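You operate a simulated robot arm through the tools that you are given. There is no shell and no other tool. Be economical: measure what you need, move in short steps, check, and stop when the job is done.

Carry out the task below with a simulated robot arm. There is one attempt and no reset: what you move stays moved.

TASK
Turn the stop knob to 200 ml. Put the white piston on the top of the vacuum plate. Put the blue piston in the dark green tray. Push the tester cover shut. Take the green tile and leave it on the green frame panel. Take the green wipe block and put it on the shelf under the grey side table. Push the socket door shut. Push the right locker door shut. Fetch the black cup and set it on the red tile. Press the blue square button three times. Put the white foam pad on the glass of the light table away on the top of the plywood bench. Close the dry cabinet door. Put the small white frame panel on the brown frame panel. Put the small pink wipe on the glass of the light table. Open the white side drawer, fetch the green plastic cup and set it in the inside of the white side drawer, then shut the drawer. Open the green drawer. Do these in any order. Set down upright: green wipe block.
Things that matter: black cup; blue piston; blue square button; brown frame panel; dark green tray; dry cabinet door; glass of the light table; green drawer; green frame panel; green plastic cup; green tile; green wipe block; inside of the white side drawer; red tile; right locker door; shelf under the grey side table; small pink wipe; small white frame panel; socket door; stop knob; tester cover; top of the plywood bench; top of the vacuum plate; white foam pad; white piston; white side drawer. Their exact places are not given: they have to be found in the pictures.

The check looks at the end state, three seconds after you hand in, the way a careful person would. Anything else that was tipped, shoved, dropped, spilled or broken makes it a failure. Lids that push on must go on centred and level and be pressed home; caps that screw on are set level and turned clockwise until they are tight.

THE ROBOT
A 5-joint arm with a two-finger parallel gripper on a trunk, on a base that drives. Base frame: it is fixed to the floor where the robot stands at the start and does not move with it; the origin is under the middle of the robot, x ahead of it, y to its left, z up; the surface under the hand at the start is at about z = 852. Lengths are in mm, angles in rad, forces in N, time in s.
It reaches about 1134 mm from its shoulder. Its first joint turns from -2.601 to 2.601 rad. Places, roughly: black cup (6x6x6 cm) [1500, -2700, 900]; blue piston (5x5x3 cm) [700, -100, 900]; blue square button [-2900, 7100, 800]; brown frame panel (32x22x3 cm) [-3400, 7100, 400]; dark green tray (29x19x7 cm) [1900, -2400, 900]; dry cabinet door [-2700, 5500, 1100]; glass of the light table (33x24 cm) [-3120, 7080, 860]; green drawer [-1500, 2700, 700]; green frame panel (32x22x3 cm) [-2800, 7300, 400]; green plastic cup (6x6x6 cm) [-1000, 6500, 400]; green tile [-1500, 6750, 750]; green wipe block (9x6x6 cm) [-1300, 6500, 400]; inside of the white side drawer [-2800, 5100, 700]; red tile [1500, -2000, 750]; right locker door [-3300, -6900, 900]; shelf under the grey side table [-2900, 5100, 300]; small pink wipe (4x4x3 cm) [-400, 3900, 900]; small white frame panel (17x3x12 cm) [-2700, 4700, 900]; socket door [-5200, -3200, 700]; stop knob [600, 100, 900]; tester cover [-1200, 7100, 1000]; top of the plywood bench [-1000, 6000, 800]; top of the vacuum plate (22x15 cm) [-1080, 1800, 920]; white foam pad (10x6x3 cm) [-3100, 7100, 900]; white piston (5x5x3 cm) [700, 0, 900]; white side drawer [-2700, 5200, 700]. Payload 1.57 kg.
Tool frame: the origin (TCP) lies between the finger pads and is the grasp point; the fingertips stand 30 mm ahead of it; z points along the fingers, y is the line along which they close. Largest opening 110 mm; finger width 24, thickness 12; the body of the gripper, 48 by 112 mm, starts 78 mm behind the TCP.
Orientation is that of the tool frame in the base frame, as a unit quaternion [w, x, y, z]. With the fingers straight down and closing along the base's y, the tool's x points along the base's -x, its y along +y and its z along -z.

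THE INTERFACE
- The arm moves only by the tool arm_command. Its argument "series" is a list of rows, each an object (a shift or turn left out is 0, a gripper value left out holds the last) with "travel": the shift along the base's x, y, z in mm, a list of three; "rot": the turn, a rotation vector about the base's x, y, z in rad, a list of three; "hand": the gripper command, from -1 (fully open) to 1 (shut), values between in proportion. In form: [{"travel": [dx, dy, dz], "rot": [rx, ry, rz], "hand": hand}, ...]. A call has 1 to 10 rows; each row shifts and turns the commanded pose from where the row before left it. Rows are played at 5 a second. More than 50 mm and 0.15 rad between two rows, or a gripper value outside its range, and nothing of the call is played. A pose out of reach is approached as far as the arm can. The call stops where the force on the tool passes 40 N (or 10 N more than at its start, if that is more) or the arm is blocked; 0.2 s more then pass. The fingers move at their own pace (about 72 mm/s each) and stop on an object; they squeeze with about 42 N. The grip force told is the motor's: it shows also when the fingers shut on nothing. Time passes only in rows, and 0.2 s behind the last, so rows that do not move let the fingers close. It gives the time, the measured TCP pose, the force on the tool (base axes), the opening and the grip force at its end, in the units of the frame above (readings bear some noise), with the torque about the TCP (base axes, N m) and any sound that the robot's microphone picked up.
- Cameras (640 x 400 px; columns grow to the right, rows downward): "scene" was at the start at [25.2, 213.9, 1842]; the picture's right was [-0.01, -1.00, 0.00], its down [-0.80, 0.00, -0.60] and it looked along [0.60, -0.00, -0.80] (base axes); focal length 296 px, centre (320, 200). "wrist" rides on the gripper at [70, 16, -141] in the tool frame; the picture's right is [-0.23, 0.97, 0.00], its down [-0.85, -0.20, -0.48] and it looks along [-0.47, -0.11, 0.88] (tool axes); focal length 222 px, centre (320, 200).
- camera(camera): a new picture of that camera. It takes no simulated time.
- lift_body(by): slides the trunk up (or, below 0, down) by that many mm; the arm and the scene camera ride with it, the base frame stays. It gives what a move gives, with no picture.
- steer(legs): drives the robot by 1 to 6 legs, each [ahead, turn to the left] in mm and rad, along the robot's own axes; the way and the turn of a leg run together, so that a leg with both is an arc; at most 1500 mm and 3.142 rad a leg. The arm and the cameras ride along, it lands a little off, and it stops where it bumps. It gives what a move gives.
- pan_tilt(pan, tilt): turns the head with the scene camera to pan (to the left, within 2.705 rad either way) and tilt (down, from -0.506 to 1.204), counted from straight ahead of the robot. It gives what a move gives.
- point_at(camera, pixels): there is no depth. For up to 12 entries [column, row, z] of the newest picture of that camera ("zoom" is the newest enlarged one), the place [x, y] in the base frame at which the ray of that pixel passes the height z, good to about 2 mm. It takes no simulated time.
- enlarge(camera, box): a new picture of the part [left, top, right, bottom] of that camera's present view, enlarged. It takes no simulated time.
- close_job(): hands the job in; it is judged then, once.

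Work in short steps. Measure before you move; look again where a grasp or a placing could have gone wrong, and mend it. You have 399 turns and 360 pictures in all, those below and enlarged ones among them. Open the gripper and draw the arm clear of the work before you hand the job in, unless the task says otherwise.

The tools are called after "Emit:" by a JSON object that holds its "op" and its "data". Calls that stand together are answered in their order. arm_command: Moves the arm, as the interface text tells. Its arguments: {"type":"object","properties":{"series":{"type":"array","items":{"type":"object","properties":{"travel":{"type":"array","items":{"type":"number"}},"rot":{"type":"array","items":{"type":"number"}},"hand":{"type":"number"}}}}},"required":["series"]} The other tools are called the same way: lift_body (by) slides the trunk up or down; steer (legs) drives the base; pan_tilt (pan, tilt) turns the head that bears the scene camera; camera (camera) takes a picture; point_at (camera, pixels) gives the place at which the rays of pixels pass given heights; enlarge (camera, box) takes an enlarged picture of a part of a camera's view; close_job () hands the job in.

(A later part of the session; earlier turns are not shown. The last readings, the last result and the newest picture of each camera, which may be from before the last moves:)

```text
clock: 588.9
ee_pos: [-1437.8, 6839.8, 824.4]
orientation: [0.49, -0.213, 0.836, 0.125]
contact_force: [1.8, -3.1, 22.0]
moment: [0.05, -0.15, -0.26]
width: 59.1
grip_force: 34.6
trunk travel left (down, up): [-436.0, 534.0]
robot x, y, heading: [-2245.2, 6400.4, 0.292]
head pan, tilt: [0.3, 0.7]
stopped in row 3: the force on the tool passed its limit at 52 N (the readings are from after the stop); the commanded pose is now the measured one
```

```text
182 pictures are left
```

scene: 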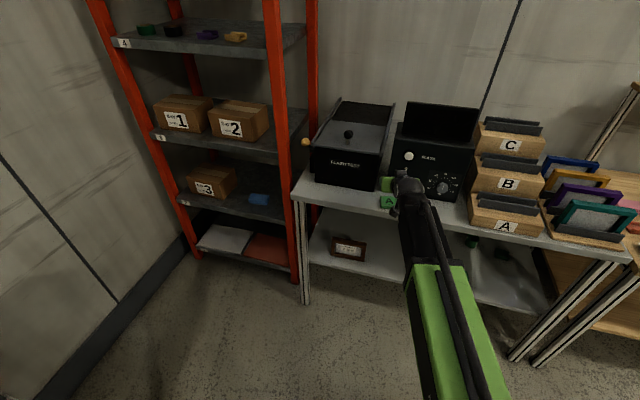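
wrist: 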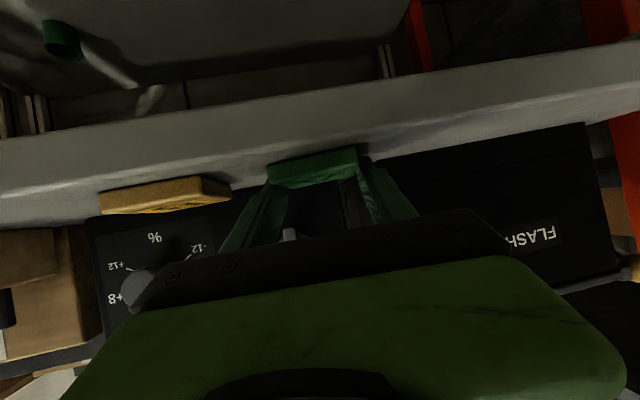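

The tile is gripped (59 mm). I hold a beat, then lift and check it.

Emit:
{"op": "arm_command", "data": {"series": [{"hand": 1}, {"hand": 1}]}}

Emit:
{"op": "lift_body", "data": {"by": 5}}

Emit:
{"op": "lift_body", "data": {"by": 120}}

Emit:
{"op": "camera", "data": {"camera": "wrist"}}

Emit:
{"op": "enlarge", "data": {"camera": "scene", "box": [340, 130, 450, 220]}}

```text
clock: 589.5
ee_pos: [-1437.3, 6839.9, 825.1]
orientation: [0.489, -0.213, 0.836, 0.125]
contact_force: [7.5, -0.2, 24.8]
moment: [0.37, -0.38, -0.4]
width: 59.0
grip_force: 42.0
trunk travel left (down, up): [-436.0, 534.0]
robot x, y, heading: [-2241.1, 6401.0, 0.287]
head pan, tilt: [0.3, 0.7]
```

```text
clock: 590.0
ee_pos: [-1436.7, 6840.1, 827.3]
orientation: [0.486, -0.215, 0.838, 0.124]
contact_force: [0.2, 0.1, 0.4]
moment: [-0.01, 0.0, -0.01]
width: 58.9
grip_force: 41.8
trunk travel left (down, up): [-441.0, 529.0]
robot x, y, heading: [-2239.7, 6396.9, 0.287]
head pan, tilt: [0.3, 0.7]
```

```text
clock: 591.5
ee_pos: [-1437.1, 6838.4, 947.0]
orientation: [0.487, -0.214, 0.838, 0.124]
contact_force: [0.1, 0.3, -0.7]
moment: [0.01, 0.02, -0.01]
width: 58.9
grip_force: 41.9
trunk travel left (down, up): [-561.0, 409.0]
robot x, y, heading: [-2240.1, 6397.3, 0.289]
head pan, tilt: [0.3, 0.7]
```

```text
181 pictures are left
```

wrist: 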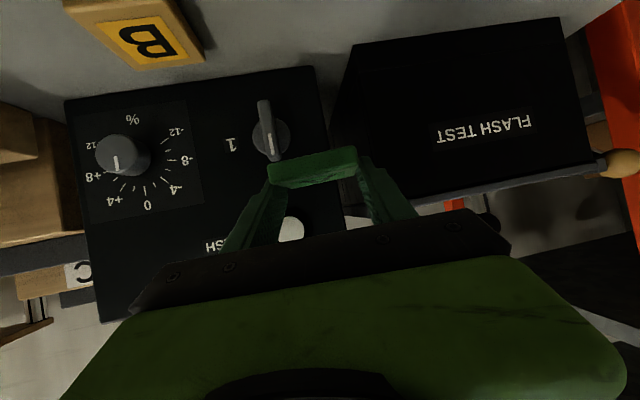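

```text
4.44 times, centred on (395, 175) of scene
```

zoom: 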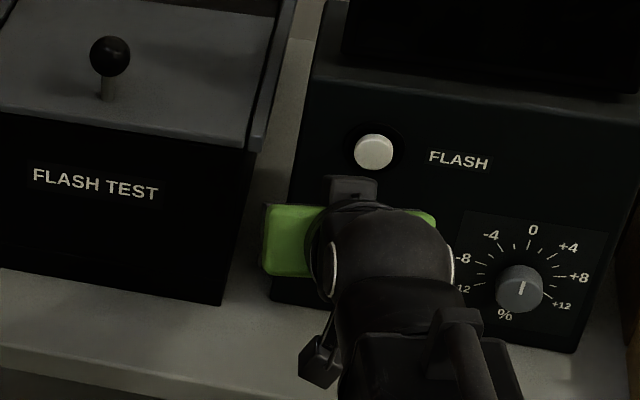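

Tile held flat. I raise it, retract, and move to (-2511,6138), facing the light bench (heading 1.846), from where I can go in under the bench top.

Emit:
{"op": "lift_body", "data": {"by": 300}}

Emit:
{"op": "arm_command", "data": {"series": [{"travel": [-42, -22, 0]}, {"travel": [-42, -22, 0]}, {"travel": [-30, -16, 0]}]}}

Emit:
{"op": "steer", "data": {"legs": [[0, 0.477], [-375, 0], [0, 1.08]]}}

Emit:
{"op": "pan_tilt", "data": {"pan": 0.15, "tilt": 0.7}}

Emit:
{"op": "camera", "data": {"camera": "scene"}}

```text
clock: 594.5
ee_pos: [-1437.5, 6839.7, 1246.8]
orientation: [0.487, -0.214, 0.837, 0.124]
contact_force: [0.1, 1.0, -0.6]
moment: [-0.01, 0.02, 0.01]
width: 59.0
grip_force: 42.5
trunk travel left (down, up): [-861.0, 109.0]
robot x, y, heading: [-2240.8, 6400.6, 0.29]
head pan, tilt: [0.3, 0.7]
```

```text
clock: 595.3
ee_pos: [-1551.6, 6781.8, 1247.8]
orientation: [0.487, -0.214, 0.838, 0.125]
contact_force: [-0.6, 0.2, -0.7]
moment: [-0.03, 0.03, 0.02]
width: 58.9
grip_force: 42.0
trunk travel left (down, up): [-861.0, 109.0]
robot x, y, heading: [-2241.4, 6398.7, 0.289]
head pan, tilt: [0.3, 0.7]
```

```text
clock: 601.8
ee_pos: [-2882.7, 6832.1, 1247.4]
orientation: [-0.26, 0.74, -0.447, -0.43]
contact_force: [1.0, -0.2, -0.3]
moment: [0.0, 0.03, 0.09]
width: 58.6
grip_force: 41.8
trunk travel left (down, up): [-861.0, 109.0]
robot x, y, heading: [-2547.7, 6126.9, 1.834]
head pan, tilt: [0.3, 0.7]
```

```text
clock: 602.5
ee_pos: [-2888.7, 6832.4, 1246.7]
orientation: [-0.26, 0.741, -0.448, -0.429]
contact_force: [0.3, 0.6, -1.3]
moment: [-0.01, -0.02, -0.01]
width: 58.9
grip_force: 41.8
trunk travel left (down, up): [-861.0, 109.0]
robot x, y, heading: [-2546.1, 6126.0, 1.834]
head pan, tilt: [0.15, 0.7]
```

```text
179 pictures are left
```

scene: 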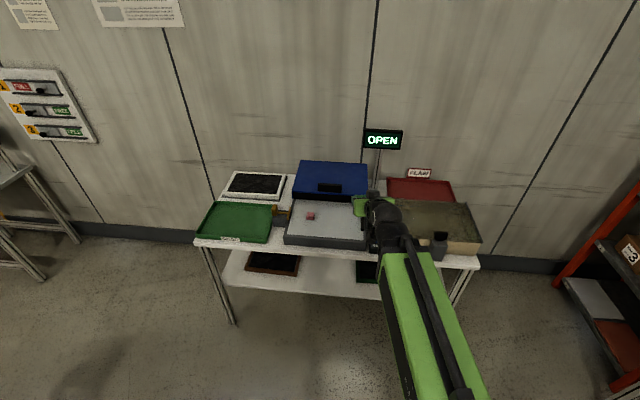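

Emit:
{"op": "enlarge", "data": {"camera": "scene", "box": [190, 200, 490, 320]}}

Emit:
{"op": "point_at", "data": {"camera": "scene", "pixels": [[197, 243, 800], [480, 268, 800], [357, 263, 410], [357, 283, 410], [247, 272, 410], [298, 274, 410], [301, 254, 410], [250, 251, 410], [222, 281, 390], [234, 323, 0]]}}

```text
2.13 times, centred on (340, 260) of scene
```

zoom: 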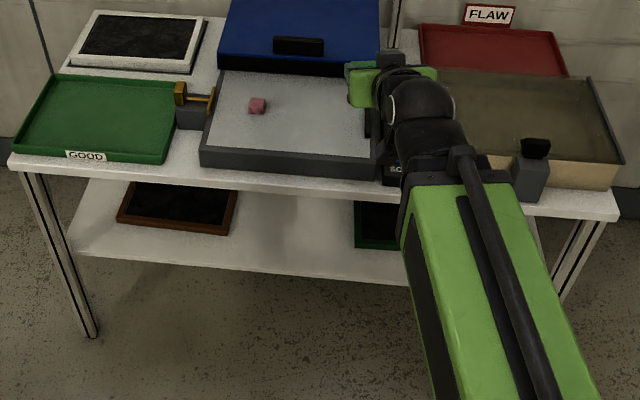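

```text
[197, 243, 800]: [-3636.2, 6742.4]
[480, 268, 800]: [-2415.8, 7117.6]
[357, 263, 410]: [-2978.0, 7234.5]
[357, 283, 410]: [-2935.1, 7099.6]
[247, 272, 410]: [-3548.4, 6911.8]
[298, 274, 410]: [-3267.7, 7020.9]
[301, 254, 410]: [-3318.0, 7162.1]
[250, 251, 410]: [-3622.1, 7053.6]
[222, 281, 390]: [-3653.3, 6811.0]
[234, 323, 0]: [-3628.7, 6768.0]
```

Panel front edge is 146 mm behind the bench edge; target T ≈ (-2816,7221). I swing the arm to direction 1.812, then lower to about z 475 in front of the bench.

Emit:
{"op": "arm_command", "data": {"series": [{"travel": [38, 14, 0], "rot": [0, 0, -0.052]}, {"travel": [38, 14, 0], "rot": [0, 0, -0.052]}, {"travel": [38, 13, 0], "rot": [0, 0, -0.052]}, {"travel": [38, 13, 0], "rot": [0, 0, -0.05]}, {}]}}

Emit:
{"op": "lift_body", "data": {"by": -390}}

Emit:
{"op": "lift_body", "data": {"by": -375}}

Emit:
{"op": "camera", "data": {"camera": "scene"}}

Emit:
{"op": "camera", "data": {"camera": "wrist"}}

```text
clock: 603.7
ee_pos: [-2735.5, 6886.6, 1246.8]
orientation: [-0.304, 0.69, -0.521, -0.401]
contact_force: [-0.2, -0.6, -0.5]
moment: [0.01, 0.04, -0.01]
width: 58.6
grip_force: 41.8
trunk travel left (down, up): [-861.0, 109.0]
robot x, y, heading: [-2545.8, 6128.7, 1.831]
head pan, tilt: [0.15, 0.7]
```

```text
clock: 607.5
ee_pos: [-2734.4, 6885.6, 858.6]
orientation: [-0.303, 0.69, -0.521, -0.401]
contact_force: [0.4, 0.5, -0.9]
moment: [0.0, -0.02, 0.01]
width: 58.7
grip_force: 42.3
trunk travel left (down, up): [-471.0, 499.0]
robot x, y, heading: [-2548.3, 6127.3, 1.833]
head pan, tilt: [0.15, 0.7]
```

```text
clock: 611.1
ee_pos: [-2735.3, 6886.1, 483.6]
orientation: [-0.303, 0.69, -0.521, -0.401]
contact_force: [0.0, -0.1, -1.0]
moment: [-0.01, 0.02, -0.01]
width: 58.6
grip_force: 41.8
trunk travel left (down, up): [-96.0, 874.0]
robot x, y, heading: [-2542.1, 6128.6, 1.83]
head pan, tilt: [0.15, 0.7]
```

```text
177 pictures are left
```

scene: 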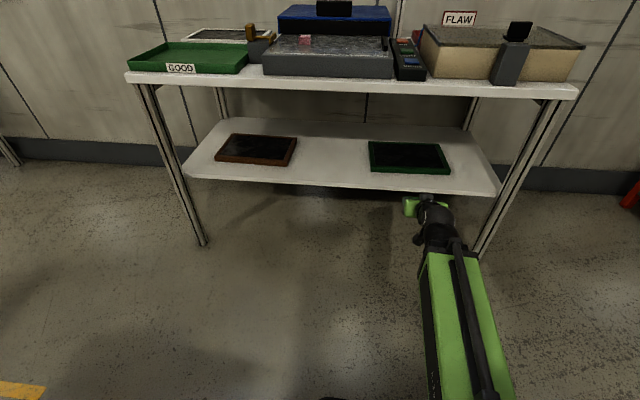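

```text
176 pictures are left
```

wrist: 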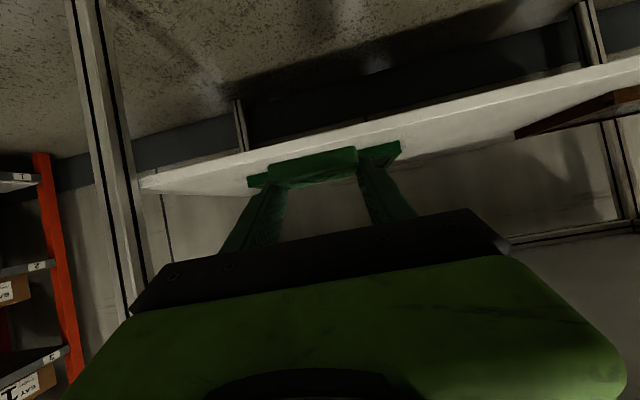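

The low view shows the green panel clearly at (410,157). I measure its corners and the shelf height.

Emit:
{"op": "enlarge", "data": {"camera": "scene", "box": [340, 110, 500, 220]}}

Emit:
{"op": "point_at", "data": {"camera": "scene", "pixels": [[368, 142, 410], [440, 144, 410], [450, 172, 410], [371, 168, 410], [410, 160, 410], [410, 160, 390], [498, 195, 380], [185, 175, 380], [575, 90, 800], [130, 80, 800]]}}

```text
3.64 times, centred on (420, 165) of scene
```

zoom: 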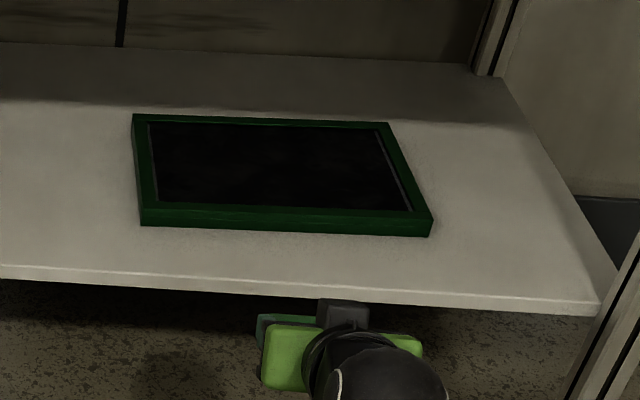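

```text
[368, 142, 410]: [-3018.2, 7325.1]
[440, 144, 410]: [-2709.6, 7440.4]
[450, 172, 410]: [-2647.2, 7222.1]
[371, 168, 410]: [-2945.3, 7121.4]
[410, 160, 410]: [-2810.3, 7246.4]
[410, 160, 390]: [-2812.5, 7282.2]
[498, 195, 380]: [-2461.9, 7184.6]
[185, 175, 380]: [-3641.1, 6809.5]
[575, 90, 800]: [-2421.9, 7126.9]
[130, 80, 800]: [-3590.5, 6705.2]
```

Panel top ≈ 410, centre (-2830,7277). Target for the tile: (-2815,7235). I drive forward 180 mm and extend the arm under the bench.

Emit:
{"op": "steer", "data": {"legs": [[0, -0.02], [180, 0]]}}

Emit:
{"op": "arm_command", "data": {"series": [{"travel": [-9, 39, 0]}, {"travel": [-9, 39, 0]}, {"travel": [-9, 39, 0]}]}}

Emit:
{"op": "camera", "data": {"camera": "wrist"}}

Emit:
{"op": "camera", "data": {"camera": "scene"}}

```text
clock: 612.9
ee_pos: [-2766.6, 7067.9, 482.5]
orientation: [-0.307, 0.685, -0.527, -0.399]
contact_force: [0.7, 0.2, -0.3]
moment: [0.02, -0.01, 0.0]
width: 58.6
grip_force: 42.1
trunk travel left (down, up): [-96.0, 874.0]
robot x, y, heading: [-2587.3, 6303.2, 1.818]
head pan, tilt: [0.15, 0.7]
```

```text
clock: 613.7
ee_pos: [-2795.3, 7185.5, 482.0]
orientation: [-0.307, 0.685, -0.527, -0.399]
contact_force: [0.7, -0.5, 0.2]
moment: [0.01, 0.04, -0.01]
width: 58.5
grip_force: 42.6
trunk travel left (down, up): [-96.0, 874.0]
robot x, y, heading: [-2585.9, 6305.3, 1.815]
head pan, tilt: [0.15, 0.7]
```

```text
174 pictures are left
```

wrist: 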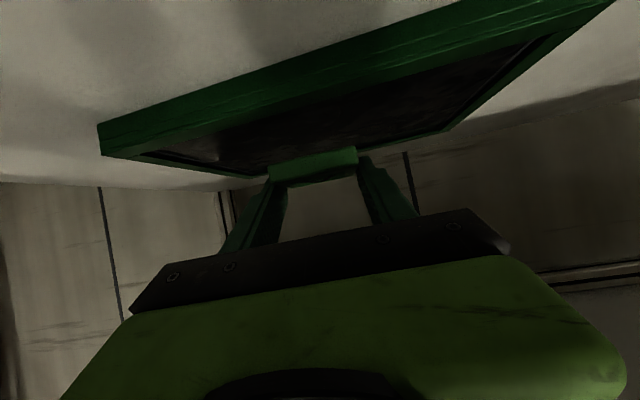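

```text
173 pictures are left
```

scene: 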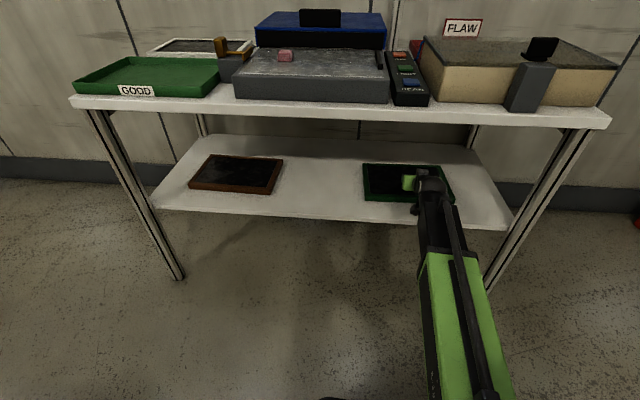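

It is above the panel. I move the last 45 mm and lower to contact.

Emit:
{"op": "arm_command", "data": {"series": [{"travel": [-9, 22, 0]}, {"travel": [-9, 21, 0]}, {}]}}

Emit:
{"op": "lift_body", "data": {"by": -40}}

Emit:
{"op": "lift_body", "data": {"by": -5}}

Emit:
{"op": "enlarge", "data": {"camera": "scene", "box": [340, 110, 500, 220]}}

```text
clock: 614.5
ee_pos: [-2813.0, 7228.1, 482.9]
orientation: [-0.307, 0.685, -0.527, -0.398]
contact_force: [0.0, -0.4, -1.0]
moment: [0.0, -0.02, 0.04]
width: 58.3
grip_force: 42.1
trunk travel left (down, up): [-96.0, 874.0]
robot x, y, heading: [-2594.2, 6304.4, 1.814]
head pan, tilt: [0.15, 0.7]
```

```text
clock: 615.4
ee_pos: [-2812.4, 7228.5, 445.4]
orientation: [-0.308, 0.685, -0.526, -0.4]
contact_force: [-1.7, 4.0, 11.0]
moment: [0.28, 0.17, -0.07]
width: 58.7
grip_force: 42.1
trunk travel left (down, up): [-56.0, 914.0]
robot x, y, heading: [-2586.8, 6301.5, 1.819]
head pan, tilt: [0.15, 0.7]
```

```text
clock: 615.8
ee_pos: [-2814.1, 7229.1, 444.0]
orientation: [-0.311, 0.682, -0.524, -0.405]
contact_force: [1.2, -2.3, 25.9]
moment: [-0.14, -0.06, -0.03]
width: 58.7
grip_force: 42.0
trunk travel left (down, up): [-52.0, 918.0]
robot x, y, heading: [-2589.6, 6306.7, 1.815]
head pan, tilt: [0.15, 0.7]
stopped: the force on the tool passed its limit at 44 N (the readings are from after the stop); the commanded pose is now the measured one
```

```text
3.64 times, centred on (420, 165) of scene
```

zoom: 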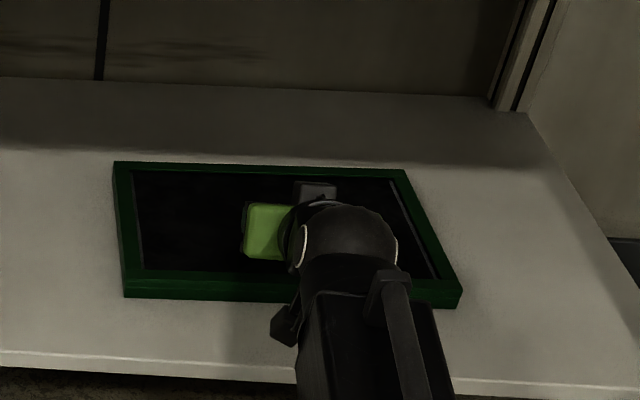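

Contact at 444. I open, rise straight up, and retract the arm out.

Emit:
{"op": "lift_body", "data": {"by": 3}}

Emit:
{"op": "arm_command", "data": {"series": [{"hand": -0.15}, {"hand": -0.35}, {"hand": -0.35}]}}

Emit:
{"op": "lift_body", "data": {"by": 50}}

Emit:
{"op": "camera", "data": {"camera": "wrist"}}

Emit:
{"op": "arm_command", "data": {"series": [{"travel": [11, -44, 0]}, {"travel": [11, -44, 0]}, {"travel": [11, -44, 0]}]}}

Emit:
{"op": "steer", "data": {"legs": [[-230, 0]]}}

Emit:
{"op": "enlarge", "data": {"camera": "scene", "box": [320, 100, 520, 240]}}

```text
clock: 616.4
ee_pos: [-2813.8, 7228.9, 444.6]
orientation: [-0.308, 0.684, -0.525, -0.402]
contact_force: [-1.0, 3.5, 10.2]
moment: [0.27, 0.12, -0.08]
width: 58.6
grip_force: 42.3
trunk travel left (down, up): [-55.0, 915.0]
robot x, y, heading: [-2588.3, 6304.6, 1.818]
head pan, tilt: [0.15, 0.7]
```

```text
clock: 617.2
ee_pos: [-2814.0, 7228.7, 444.8]
orientation: [-0.309, 0.683, -0.525, -0.402]
contact_force: [3.5, 0.2, 8.6]
moment: [0.07, 0.25, -0.02]
width: 71.8
grip_force: 0.1
trunk travel left (down, up): [-55.0, 915.0]
robot x, y, heading: [-2590.5, 6304.4, 1.819]
head pan, tilt: [0.15, 0.7]
```

```text
clock: 618.1
ee_pos: [-2813.8, 7228.4, 493.7]
orientation: [-0.309, 0.683, -0.526, -0.401]
contact_force: [0.9, -0.5, 0.0]
moment: [-0.02, 0.02, 0.01]
width: 74.3
grip_force: 0.1
trunk travel left (down, up): [-105.0, 865.0]
robot x, y, heading: [-2588.9, 6304.5, 1.815]
head pan, tilt: [0.15, 0.7]
```

```text
171 pictures are left
```

wrist: 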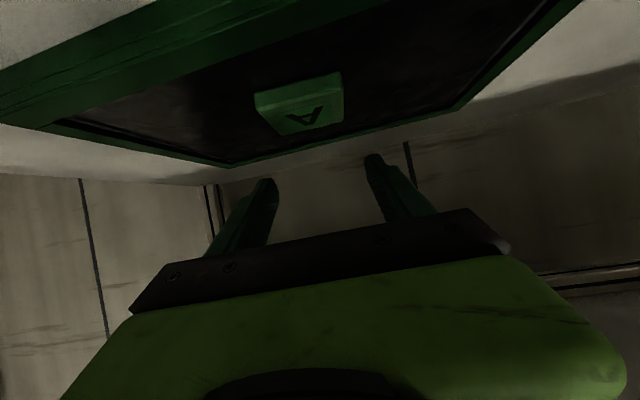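

```text
clock: 618.9
ee_pos: [-2781.0, 7099.5, 493.8]
orientation: [-0.309, 0.684, -0.526, -0.4]
contact_force: [1.0, 0.3, 0.3]
moment: [0.01, -0.01, -0.01]
width: 74.4
grip_force: 0.0
trunk travel left (down, up): [-105.0, 865.0]
robot x, y, heading: [-2591.0, 6308.1, 1.812]
head pan, tilt: [0.15, 0.7]
```

```text
clock: 620.6
ee_pos: [-2720.6, 6876.5, 493.6]
orientation: [-0.309, 0.683, -0.527, -0.4]
contact_force: [-0.9, 0.5, -0.3]
moment: [-0.02, -0.01, -0.04]
width: 74.3
grip_force: 0.0
trunk travel left (down, up): [-105.0, 865.0]
robot x, y, heading: [-2532.0, 6077.5, 1.813]
head pan, tilt: [0.15, 0.7]
```

```text
2.86 times, centred on (420, 170) of scene
```

zoom: 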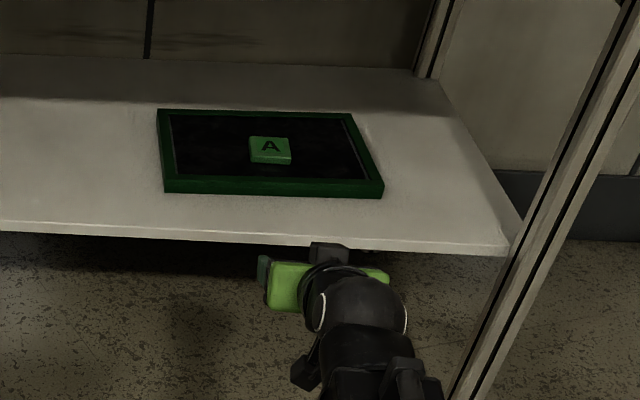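

Tile A lies on the green panel. Next the green wipe block on the tester bench's lower shelf (~(-1271,6516)). I drive to (-2183,6252) and face it.

Emit:
{"op": "steer", "data": {"legs": [[0, -1.348], [390, 0], [0, -0.18]]}}

Emit:
{"op": "pan_tilt", "data": {"pan": 0.1, "tilt": 0.6}}

Emit:
{"op": "camera", "data": {"camera": "scene"}}

```text
clock: 624.1
ee_pos: [-1824.1, 6482.2, 493.0]
orientation: [0.487, -0.229, 0.832, 0.134]
contact_force: [0.0, -0.6, 0.2]
moment: [0.0, 0.03, 0.05]
width: 74.3
grip_force: 0.1
trunk travel left (down, up): [-105.0, 865.0]
robot x, y, heading: [-2515.1, 6045.5, 0.533]
head pan, tilt: [0.15, 0.7]
stopped in leg 1: the robot was blocked; the commanded pose is now the measured one
```

```text
clock: 624.7
ee_pos: [-1824.6, 6482.4, 492.7]
orientation: [0.488, -0.229, 0.832, 0.133]
contact_force: [-1.0, -0.2, -0.3]
moment: [0.05, 0.01, -0.03]
width: 74.0
grip_force: 0.1
trunk travel left (down, up): [-105.0, 865.0]
robot x, y, heading: [-2514.3, 6047.2, 0.532]
head pan, tilt: [0.099, 0.6]
```

```text
169 pictures are left
```

scene: 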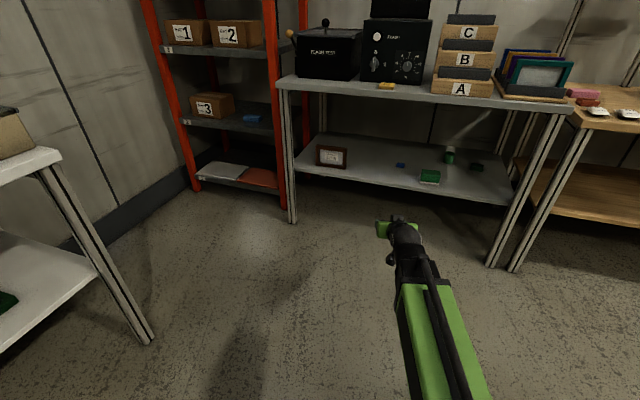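

The rear brushed the island's corner at heading 0.53. I drive forward from here (it leads to about (-2180,6245)) and then turn.

Emit:
{"op": "steer", "data": {"legs": [[390, 0], [0, -0.2]]}}

Emit:
{"op": "pan_tilt", "data": {"pan": 2.6, "tilt": 0.7}}

Emit:
{"op": "camera", "data": {"camera": "scene"}}

Emit:
{"op": "pan_tilt", "data": {"pan": 0.1, "tilt": 0.6}}

Emit:
{"op": "camera", "data": {"camera": "scene"}}

```text
clock: 628.0
ee_pos: [-1414.2, 6538.4, 492.8]
orientation: [0.499, -0.146, 0.85, 0.086]
contact_force: [-1.2, -0.1, -0.1]
moment: [-0.01, -0.01, -0.04]
width: 74.3
grip_force: 0.0
trunk travel left (down, up): [-105.0, 865.0]
robot x, y, heading: [-2175.3, 6242.7, 0.348]
head pan, tilt: [0.099, 0.6]
```

```text
clock: 630.2
ee_pos: [-1414.1, 6538.9, 492.6]
orientation: [0.498, -0.146, 0.85, 0.085]
contact_force: [-0.1, 0.3, -0.2]
moment: [-0.01, -0.01, 0.03]
width: 74.3
grip_force: 0.1
trunk travel left (down, up): [-105.0, 865.0]
robot x, y, heading: [-2171.8, 6245.1, 0.35]
head pan, tilt: [2.601, 0.7]
```

```text
168 pictures are left
```

scene: 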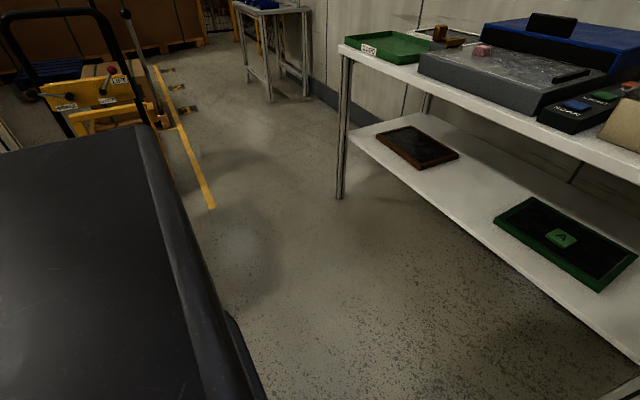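

```text
clock: 632.5
ee_pos: [-1413.6, 6538.5, 493.5]
orientation: [0.499, -0.146, 0.85, 0.086]
contact_force: [-1.3, 0.0, 0.1]
moment: [-0.01, -0.01, 0.03]
width: 74.4
grip_force: 0.1
trunk travel left (down, up): [-105.0, 865.0]
robot x, y, heading: [-2171.1, 6240.4, 0.344]
head pan, tilt: [0.099, 0.6]
```

```text
167 pictures are left
```

scene: 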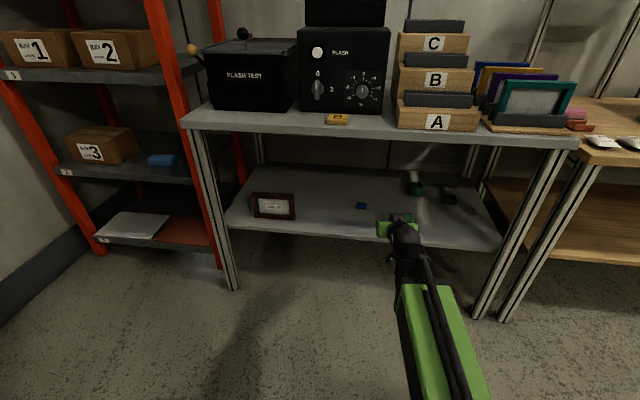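

Emit:
{"op": "enlarge", "data": {"camera": "scene", "box": [340, 160, 500, 260]}}

Emit:
{"op": "camera", "data": {"camera": "wrist"}}

Emit:
{"op": "point_at", "data": {"camera": "scene", "pixels": [[404, 216, 430], [404, 216, 400], [415, 188, 400], [450, 199, 390], [361, 205, 385], [500, 245, 370], [228, 222, 370], [190, 125, 800], [575, 140, 800]]}}

```text
4.00 times, centred on (420, 210) of scene
```

zoom: 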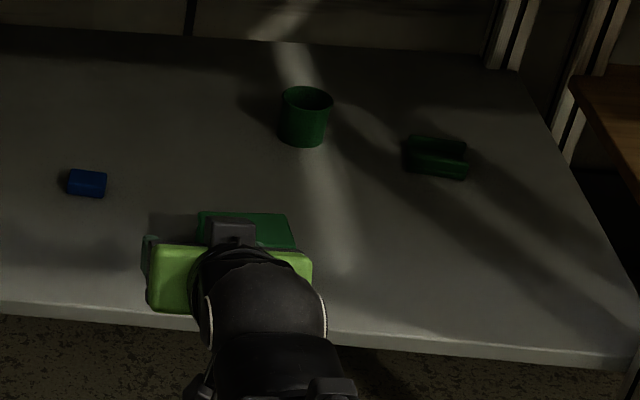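

```text
165 pictures are left
```

wrist: 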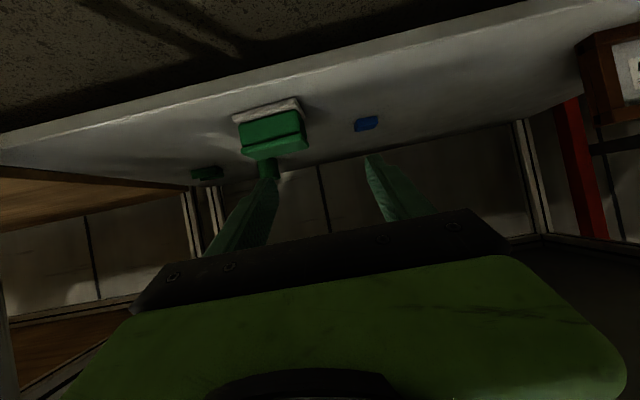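

```text
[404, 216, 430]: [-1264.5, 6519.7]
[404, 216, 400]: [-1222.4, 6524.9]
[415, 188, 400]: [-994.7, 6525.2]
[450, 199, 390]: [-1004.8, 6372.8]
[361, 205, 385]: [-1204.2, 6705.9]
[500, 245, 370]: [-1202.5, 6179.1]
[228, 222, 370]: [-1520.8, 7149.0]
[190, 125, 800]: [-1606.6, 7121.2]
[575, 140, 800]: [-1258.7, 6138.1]
```

The hand hides the block. I swing the hand left by ~130 mm to see it whole.

Emit:
{"op": "arm_command", "data": {"series": [{"travel": [-15, 44, 0], "rot": [0, 0, 0.055]}, {"travel": [-15, 44, 0], "rot": [0, 0, 0.055]}, {"travel": [-15, 44, 0], "rot": [0, 0, 0.055]}]}}

Emit:
{"op": "enlarge", "data": {"camera": "scene", "box": [340, 160, 500, 260]}}

```text
clock: 633.3
ee_pos: [-1456.3, 6670.1, 493.1]
orientation: [0.49, -0.215, 0.835, 0.127]
contact_force: [0.0, -0.5, 0.0]
moment: [0.03, 0.01, 0.0]
width: 74.2
grip_force: 0.0
trunk travel left (down, up): [-105.0, 865.0]
robot x, y, heading: [-2176.6, 6243.1, 0.347]
head pan, tilt: [0.099, 0.6]
```

```text
4.00 times, centred on (420, 210) of scene
```

zoom: 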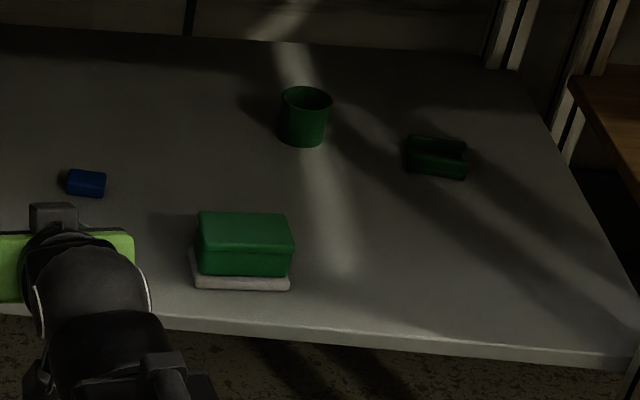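

Emit:
{"op": "point_at", "data": {"camera": "zoom", "pixels": [[192, 287, 365], [290, 290, 365], [192, 287, 380], [290, 290, 380], [198, 245, 430], [294, 247, 430], [200, 212, 430], [288, 212, 430], [303, 145, 370], [305, 97, 430], [5, 310, 370], [630, 365, 370]]}}

```text
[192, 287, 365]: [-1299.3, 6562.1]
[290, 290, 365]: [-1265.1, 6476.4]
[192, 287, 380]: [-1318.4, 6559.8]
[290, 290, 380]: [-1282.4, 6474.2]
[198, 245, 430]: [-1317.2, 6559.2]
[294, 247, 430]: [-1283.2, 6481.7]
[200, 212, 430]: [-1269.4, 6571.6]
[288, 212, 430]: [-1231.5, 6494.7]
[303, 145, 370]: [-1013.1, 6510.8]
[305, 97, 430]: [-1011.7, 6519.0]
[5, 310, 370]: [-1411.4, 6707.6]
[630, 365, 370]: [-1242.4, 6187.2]
```

Block: centre (-1275,6527), front normal 0.41 rad, shelf ≈380. Before choosing the tool pitch I need the height of the side table's shelf; I look back at it.

Emit:
{"op": "pan_tilt", "data": {"pan": -2.45, "tilt": 0.45}}

Emit:
{"op": "camera", "data": {"camera": "scene"}}

```text
clock: 635.6
ee_pos: [-1456.6, 6670.6, 493.6]
orientation: [0.489, -0.216, 0.835, 0.127]
contact_force: [-0.4, 0.4, -0.1]
moment: [0.0, 0.03, -0.02]
width: 74.4
grip_force: 0.2
trunk travel left (down, up): [-105.0, 865.0]
robot x, y, heading: [-2173.9, 6243.4, 0.345]
head pan, tilt: [-2.45, 0.45]
```

```text
163 pictures are left
```

scene: 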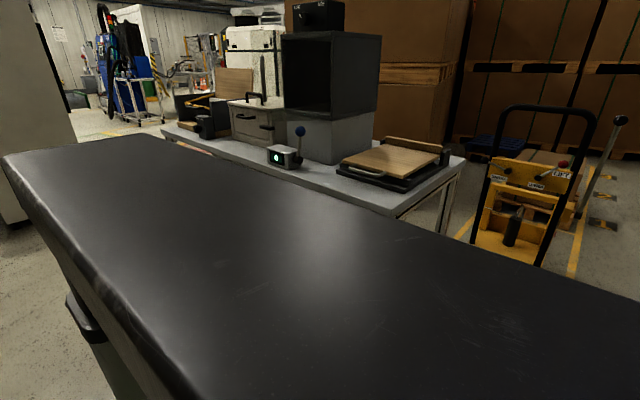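

I choose a pitch of 60° below horizontal (works for low shelves too). I raise 45 mm, realign the arm to the block, tilt back by 30° and open fully.

Emit:
{"op": "lift_body", "data": {"by": 60}}

Emit:
{"op": "arm_command", "data": {"series": [{"travel": [9, -46, 0], "rot": [0, 0, -0.058], "hand": -1}, {"travel": [9, -46, 0], "rot": [0, 0, -0.058]}, {"travel": [9, -46, 0], "rot": [0, 0, -0.058]}, {"travel": [5, -48, 0], "rot": [0, 0, -0.057]}, {"rot": [-0.0395, 0.125, 0]}, {"rot": [-0.0395, 0.125, 0]}, {"rot": [-0.0395, 0.125, 0]}, {"rot": [-0.0395, 0.125, 0]}]}}

Emit:
{"op": "pan_tilt", "data": {"pan": 0.05, "tilt": 0.6}}

Emit:
{"op": "camera", "data": {"camera": "scene"}}

Emit:
{"op": "camera", "data": {"camera": "wrist"}}

```text
clock: 636.6
ee_pos: [-1457.4, 6670.4, 553.1]
orientation: [0.49, -0.216, 0.835, 0.127]
contact_force: [-0.7, -0.2, 0.5]
moment: [0.0, -0.01, 0.0]
width: 74.3
grip_force: 0.1
trunk travel left (down, up): [-165.0, 805.0]
robot x, y, heading: [-2173.3, 6244.3, 0.346]
head pan, tilt: [-2.45, 0.45]
```

```text
clock: 638.4
ee_pos: [-1425.7, 6484.6, 465.3]
orientation: [0.264, -0.135, 0.955, 0.029]
contact_force: [-0.5, 0.1, 1.1]
moment: [-0.03, -0.05, -0.02]
width: 110.3
grip_force: 0.1
out of reach, approached as far as the arm can: row 5, 6, 7, 8
trunk travel left (down, up): [-165.0, 805.0]
robot x, y, heading: [-2177.5, 6242.2, 0.342]
head pan, tilt: [-2.45, 0.45]
```

```text
clock: 640.7
ee_pos: [-1424.2, 6483.8, 465.6]
orientation: [0.264, -0.136, 0.954, 0.029]
contact_force: [0.0, 0.0, 0.3]
moment: [0.02, -0.01, -0.03]
width: 110.2
grip_force: 0.1
trunk travel left (down, up): [-165.0, 805.0]
robot x, y, heading: [-2171.9, 6242.7, 0.344]
head pan, tilt: [0.051, 0.6]
```

```text
162 pictures are left
```

scene: 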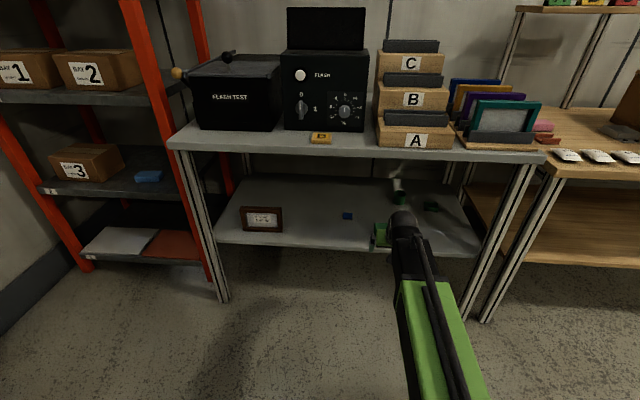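

```text
161 pictures are left
```

wrist: 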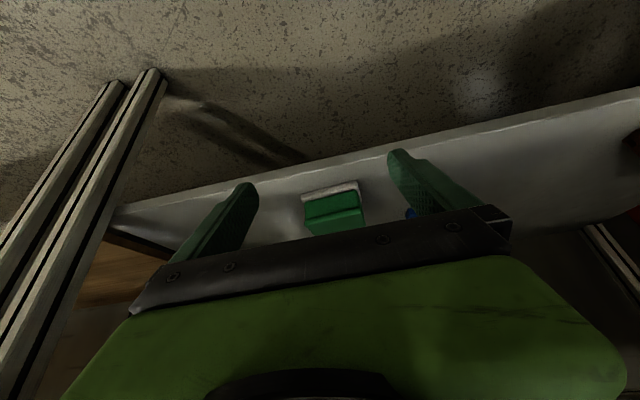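

Predicted and observed block position in the wrist view agree (col ≈336), so the estimate is good. I advance 150 mm with a 5 mm right correction, then check.

Emit:
{"op": "arm_command", "data": {"series": [{"travel": [37, 10.5, 0]}, {"travel": [37, 10.5, 0]}, {"travel": [37, 10, 0]}, {}]}}

Emit:
{"op": "camera", "data": {"camera": "wrist"}}

```text
clock: 641.7
ee_pos: [-1314.2, 6515.5, 465.9]
orientation: [0.264, -0.136, 0.954, 0.029]
contact_force: [-0.2, -0.6, -0.6]
moment: [0.02, -0.03, -0.02]
width: 109.9
grip_force: 0.0
trunk travel left (down, up): [-165.0, 805.0]
robot x, y, heading: [-2178.2, 6242.8, 0.349]
head pan, tilt: [0.051, 0.6]
```

```text
160 pictures are left
```

wrist: 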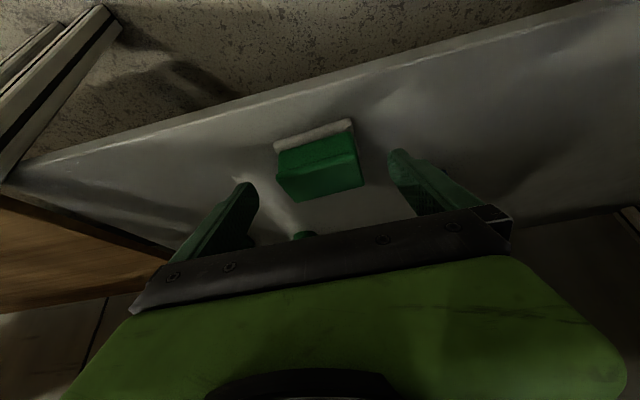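

Centred between the fingers. I advance 38 mm more and lower to 419.

Emit:
{"op": "arm_command", "data": {"series": [{"travel": [18, 5, 0]}, {"travel": [18, 5, 0]}, {}]}}

Emit:
{"op": "lift_body", "data": {"by": -36}}

Emit:
{"op": "camera", "data": {"camera": "wrist"}}

```text
clock: 642.5
ee_pos: [-1277.8, 6524.5, 465.9]
orientation: [0.266, -0.136, 0.954, 0.03]
contact_force: [0.2, -0.1, -0.3]
moment: [0.01, 0.02, -0.01]
width: 110.1
grip_force: 0.0
trunk travel left (down, up): [-165.0, 805.0]
robot x, y, heading: [-2174.1, 6242.4, 0.344]
head pan, tilt: [0.051, 0.6]
```

```text
clock: 643.3
ee_pos: [-1277.7, 6525.9, 429.2]
orientation: [0.264, -0.136, 0.954, 0.029]
contact_force: [-0.4, -0.8, -0.2]
moment: [0.01, -0.03, 0.02]
width: 110.0
grip_force: 0.0
trunk travel left (down, up): [-129.0, 841.0]
robot x, y, heading: [-2176.7, 6243.6, 0.345]
head pan, tilt: [0.051, 0.6]
```

```text
159 pictures are left
```

wrist: 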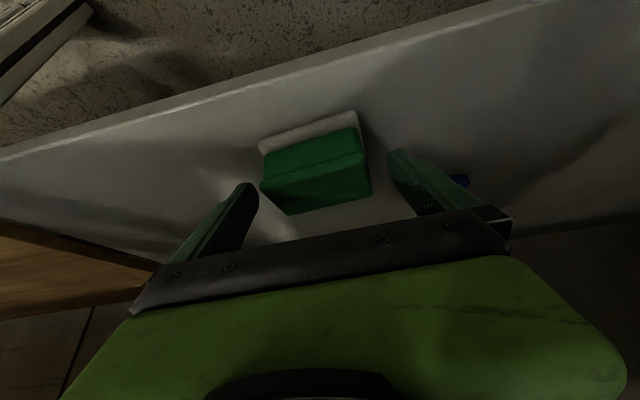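

Emit:
{"op": "lift_body", "data": {"by": -9}}

Emit:
{"op": "arm_command", "data": {"series": [{"travel": [8, 2.5, 0]}, {"hand": 0}, {"hand": 0.6}, {"hand": 0.6}]}}

Emit:
{"op": "camera", "data": {"camera": "wrist"}}

```text
clock: 643.8
ee_pos: [-1277.7, 6525.1, 420.0]
orientation: [0.265, -0.136, 0.954, 0.029]
contact_force: [-0.3, -0.2, 1.0]
moment: [-0.04, 0.0, -0.02]
width: 110.0
grip_force: 0.0
trunk travel left (down, up): [-120.0, 850.0]
robot x, y, heading: [-2174.3, 6242.3, 0.346]
head pan, tilt: [0.051, 0.6]
```

```text
clock: 644.8
ee_pos: [-1269.3, 6528.2, 419.7]
orientation: [0.265, -0.137, 0.954, 0.029]
contact_force: [0.4, -0.5, -0.2]
moment: [0.03, -0.02, 0.01]
width: 87.5
grip_force: 41.9
trunk travel left (down, up): [-120.0, 850.0]
robot x, y, heading: [-2174.9, 6243.7, 0.343]
head pan, tilt: [0.051, 0.6]
```

```text
158 pictures are left
```

wrist: 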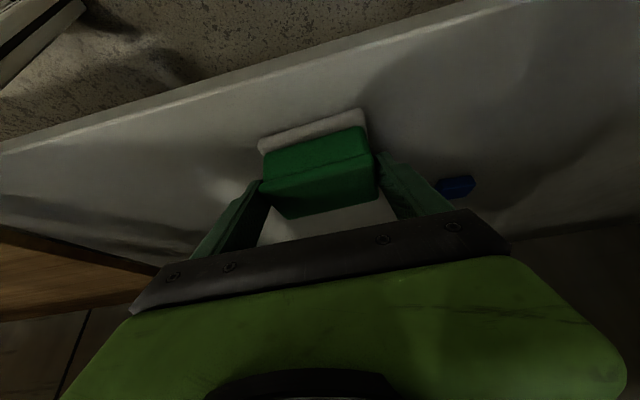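

Gripped at 87.5 mm. I lift 30 mm and draw the block out.

Emit:
{"op": "lift_body", "data": {"by": 40}}

Emit:
{"op": "arm_command", "data": {"series": [{"travel": [-40, -13, 0]}, {"travel": [-40, -13, 0]}, {"travel": [-40, -13, 0]}, {"travel": [-30, -10, 0]}]}}

Emit:
{"op": "steer", "data": {"legs": [[-150, 0]]}}

Emit:
{"op": "camera", "data": {"camera": "wrist"}}

```text
clock: 645.7
ee_pos: [-1268.8, 6528.3, 459.5]
orientation: [0.265, -0.137, 0.954, 0.029]
contact_force: [0.3, -0.3, -1.5]
moment: [0.0, 0.03, -0.01]
width: 87.4
grip_force: 41.9
trunk travel left (down, up): [-160.0, 810.0]
robot x, y, heading: [-2175.6, 6245.0, 0.342]
head pan, tilt: [0.051, 0.6]
```

```text
clock: 646.7
ee_pos: [-1420.0, 6480.3, 460.1]
orientation: [0.265, -0.136, 0.954, 0.029]
contact_force: [0.0, -0.1, -1.3]
moment: [0.02, 0.03, 0.01]
width: 87.8
grip_force: 42.3
trunk travel left (down, up): [-160.0, 810.0]
robot x, y, heading: [-2176.3, 6240.5, 0.347]
head pan, tilt: [0.051, 0.6]
```

```text
clock: 648.0
ee_pos: [-1562.9, 6428.3, 460.4]
orientation: [0.265, -0.135, 0.954, 0.029]
contact_force: [1.0, 0.5, -1.4]
moment: [-0.01, 0.04, -0.03]
width: 87.3
grip_force: 41.9
trunk travel left (down, up): [-160.0, 810.0]
robot x, y, heading: [-2316.4, 6189.6, 0.343]
head pan, tilt: [0.051, 0.6]
```

```text
157 pictures are left
```

wrist: 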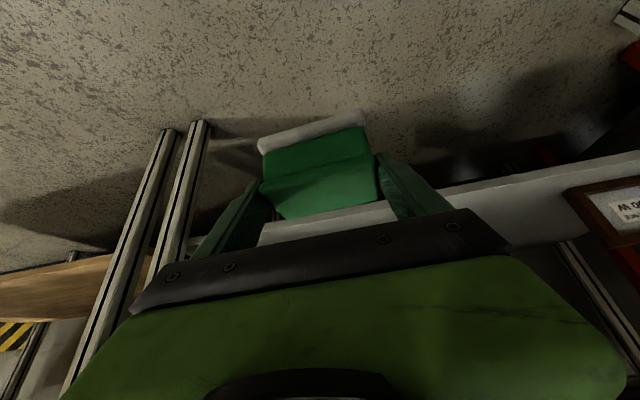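

Block held upright. I drive to (-1690,5435) in the aisle and turn to face the grey side table.

Emit:
{"op": "steer", "data": {"legs": [[0, -1.221], [981, 0], [0, -1.959]]}}

Emit:
{"op": "pan_tilt", "data": {"pan": 0.05, "tilt": 0.5}}

Emit:
{"op": "camera", "data": {"camera": "scene"}}

```text
clock: 660.8
ee_pos: [-2434.7, 5236.1, 461.0]
orientation: [0.025, 0.956, 0.122, -0.265]
contact_force: [-0.2, 0.6, 0.3]
moment: [0.01, -0.09, -0.01]
width: 85.6
grip_force: 41.9
trunk travel left (down, up): [-160.0, 810.0]
robot x, y, heading: [-1689.8, 5500.9, -2.81]
head pan, tilt: [0.051, 0.6]
```

```text
clock: 661.5
ee_pos: [-2436.1, 5237.3, 460.2]
orientation: [0.026, 0.956, 0.122, -0.265]
contact_force: [-0.9, 0.5, -1.2]
moment: [-0.01, -0.01, 0.0]
width: 85.6
grip_force: 42.3
trunk travel left (down, up): [-160.0, 810.0]
robot x, y, heading: [-1692.0, 5500.3, -2.812]
head pan, tilt: [0.051, 0.499]
```

```text
156 pictures are left
```

scene: 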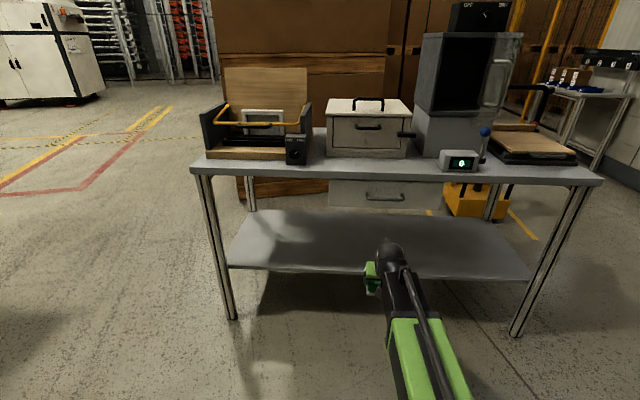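

Now I see the side table's shelf, the drawer and the dry cabinet with open door. I measure the shelf height from the legs.

Emit:
{"op": "point_at", "data": {"camera": "scene", "pixels": [[231, 318, 0], [516, 336, 0], [228, 266, 250], [228, 266, 300], [528, 281, 250], [528, 281, 300], [192, 172, 800], [602, 185, 800], [192, 172, 850], [310, 245, 280], [384, 196, 720], [384, 196, 690]]}}

Emit:
{"op": "enlarge", "data": {"camera": "scene", "box": [190, 60, 610, 300]}}

```text
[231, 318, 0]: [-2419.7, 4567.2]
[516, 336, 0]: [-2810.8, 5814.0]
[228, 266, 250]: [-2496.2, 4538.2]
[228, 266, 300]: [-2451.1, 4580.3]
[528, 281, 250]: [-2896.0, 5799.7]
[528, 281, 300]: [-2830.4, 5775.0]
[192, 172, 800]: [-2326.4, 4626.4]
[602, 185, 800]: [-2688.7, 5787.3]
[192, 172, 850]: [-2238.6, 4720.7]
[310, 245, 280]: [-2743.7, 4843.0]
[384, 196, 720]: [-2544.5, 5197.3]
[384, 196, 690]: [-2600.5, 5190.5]
```

```text
1.52 times, centred on (400, 180) of scene
```

zoom: 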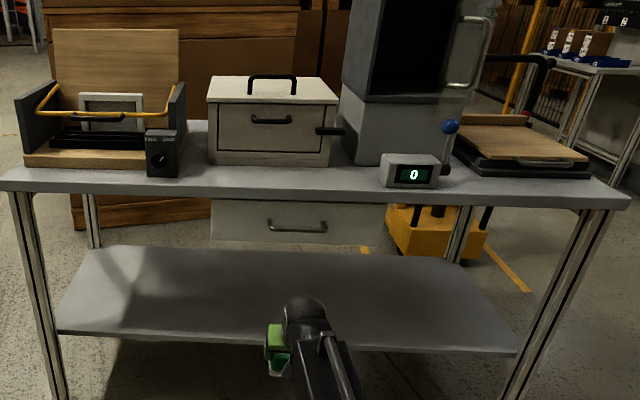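

Shelf z≈310. I'll set the block on the left part of the shelf at T=(-2672,4770), away from the drawer. I lower 70 mm, turn +0.30 and drive ahead 300 mm.

Emit:
{"op": "lift_body", "data": {"by": -65}}

Emit:
{"op": "steer", "data": {"legs": [[0, 0.301], [300, 0]]}}

Emit:
{"op": "pan_tilt", "data": {"pan": 0.15, "tilt": 0.55}}

Emit:
{"op": "camera", "data": {"camera": "scene"}}

Emit:
{"op": "camera", "data": {"camera": "wrist"}}

```text
clock: 662.5
ee_pos: [-2434.7, 5235.6, 395.5]
orientation: [0.025, 0.956, 0.121, -0.265]
contact_force: [0.3, 0.4, -1.6]
moment: [0.02, 0.0, -0.01]
width: 85.3
grip_force: 42.0
trunk travel left (down, up): [-95.0, 875.0]
robot x, y, heading: [-1692.0, 5504.0, -2.815]
head pan, tilt: [0.051, 0.499]
```

```text
clock: 665.6
ee_pos: [-2564.6, 4847.7, 394.8]
orientation: [0.065, 0.927, 0.265, -0.259]
contact_force: [-0.3, -0.3, -0.6]
moment: [-0.01, -0.02, 0.01]
width: 85.2
grip_force: 42.0
trunk travel left (down, up): [-95.0, 875.0]
robot x, y, heading: [-1931.9, 5326.9, -2.514]
head pan, tilt: [0.051, 0.499]
```

```text
clock: 666.2
ee_pos: [-2564.3, 4849.0, 395.9]
orientation: [0.065, 0.927, 0.265, -0.258]
contact_force: [-0.3, 0.2, -1.5]
moment: [0.0, -0.04, -0.02]
width: 85.2
grip_force: 42.4
trunk travel left (down, up): [-95.0, 875.0]
robot x, y, heading: [-1935.9, 5326.0, -2.515]
head pan, tilt: [0.15, 0.55]
```

```text
154 pictures are left
```

scene: 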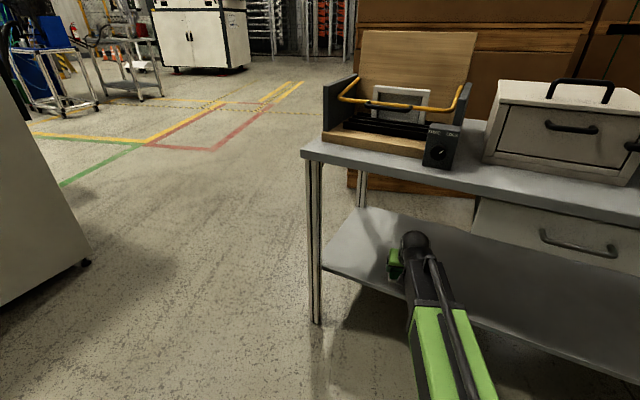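

```text
153 pictures are left
```

wrist: 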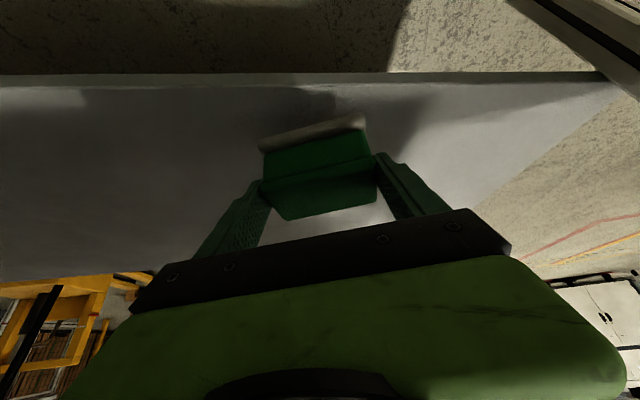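

The block is above the shelf edge. I extend 105 mm further in, then lower to contact.

Emit:
{"op": "arm_command", "data": {"series": [{"travel": [-28, -21, 0]}, {"travel": [-28, -21, 0]}, {"travel": [-28, -21, 0]}, {}]}}

Emit:
{"op": "lift_body", "data": {"by": -35}}

Emit:
{"op": "lift_body", "data": {"by": -8}}

Emit:
{"op": "camera", "data": {"camera": "wrist"}}

```text
clock: 667.2
ee_pos: [-2648.4, 4786.2, 395.2]
orientation: [0.065, 0.927, 0.265, -0.258]
contact_force: [0.0, 0.3, -0.5]
moment: [0.01, -0.03, 0.02]
width: 85.0
grip_force: 41.6
trunk travel left (down, up): [-95.0, 875.0]
robot x, y, heading: [-1931.9, 5327.4, -2.521]
head pan, tilt: [0.15, 0.55]
```

```text
clock: 668.0
ee_pos: [-2647.3, 4786.1, 362.5]
orientation: [0.066, 0.927, 0.265, -0.259]
contact_force: [-1.7, 0.3, 9.0]
moment: [-0.27, -0.21, -0.03]
width: 85.1
grip_force: 42.3
trunk travel left (down, up): [-60.0, 910.0]
robot x, y, heading: [-1930.3, 5322.4, -2.517]
head pan, tilt: [0.15, 0.55]
```

```text
clock: 668.5
ee_pos: [-2648.4, 4787.2, 359.8]
orientation: [0.066, 0.925, 0.264, -0.263]
contact_force: [8.6, 9.0, 35.2]
moment: [-0.26, -0.44, 0.26]
width: 85.1
grip_force: 42.1
trunk travel left (down, up): [-55.0, 915.0]
robot x, y, heading: [-1933.1, 5322.4, -2.515]
head pan, tilt: [0.15, 0.55]
stopped: the force on the tool passed its limit at 54 N (the readings are from after the stop); the commanded pose is now the measured one
```

```text
152 pictures are left
```

wrist: 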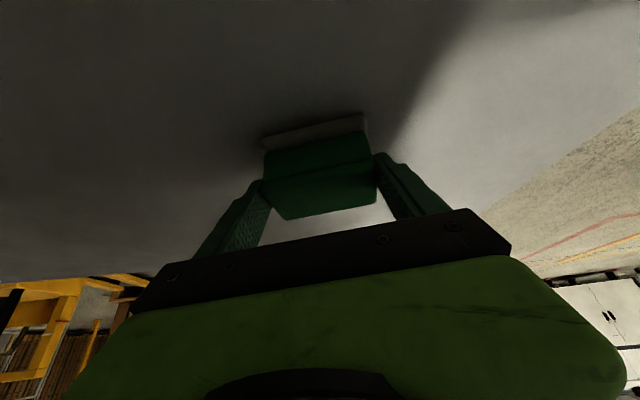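

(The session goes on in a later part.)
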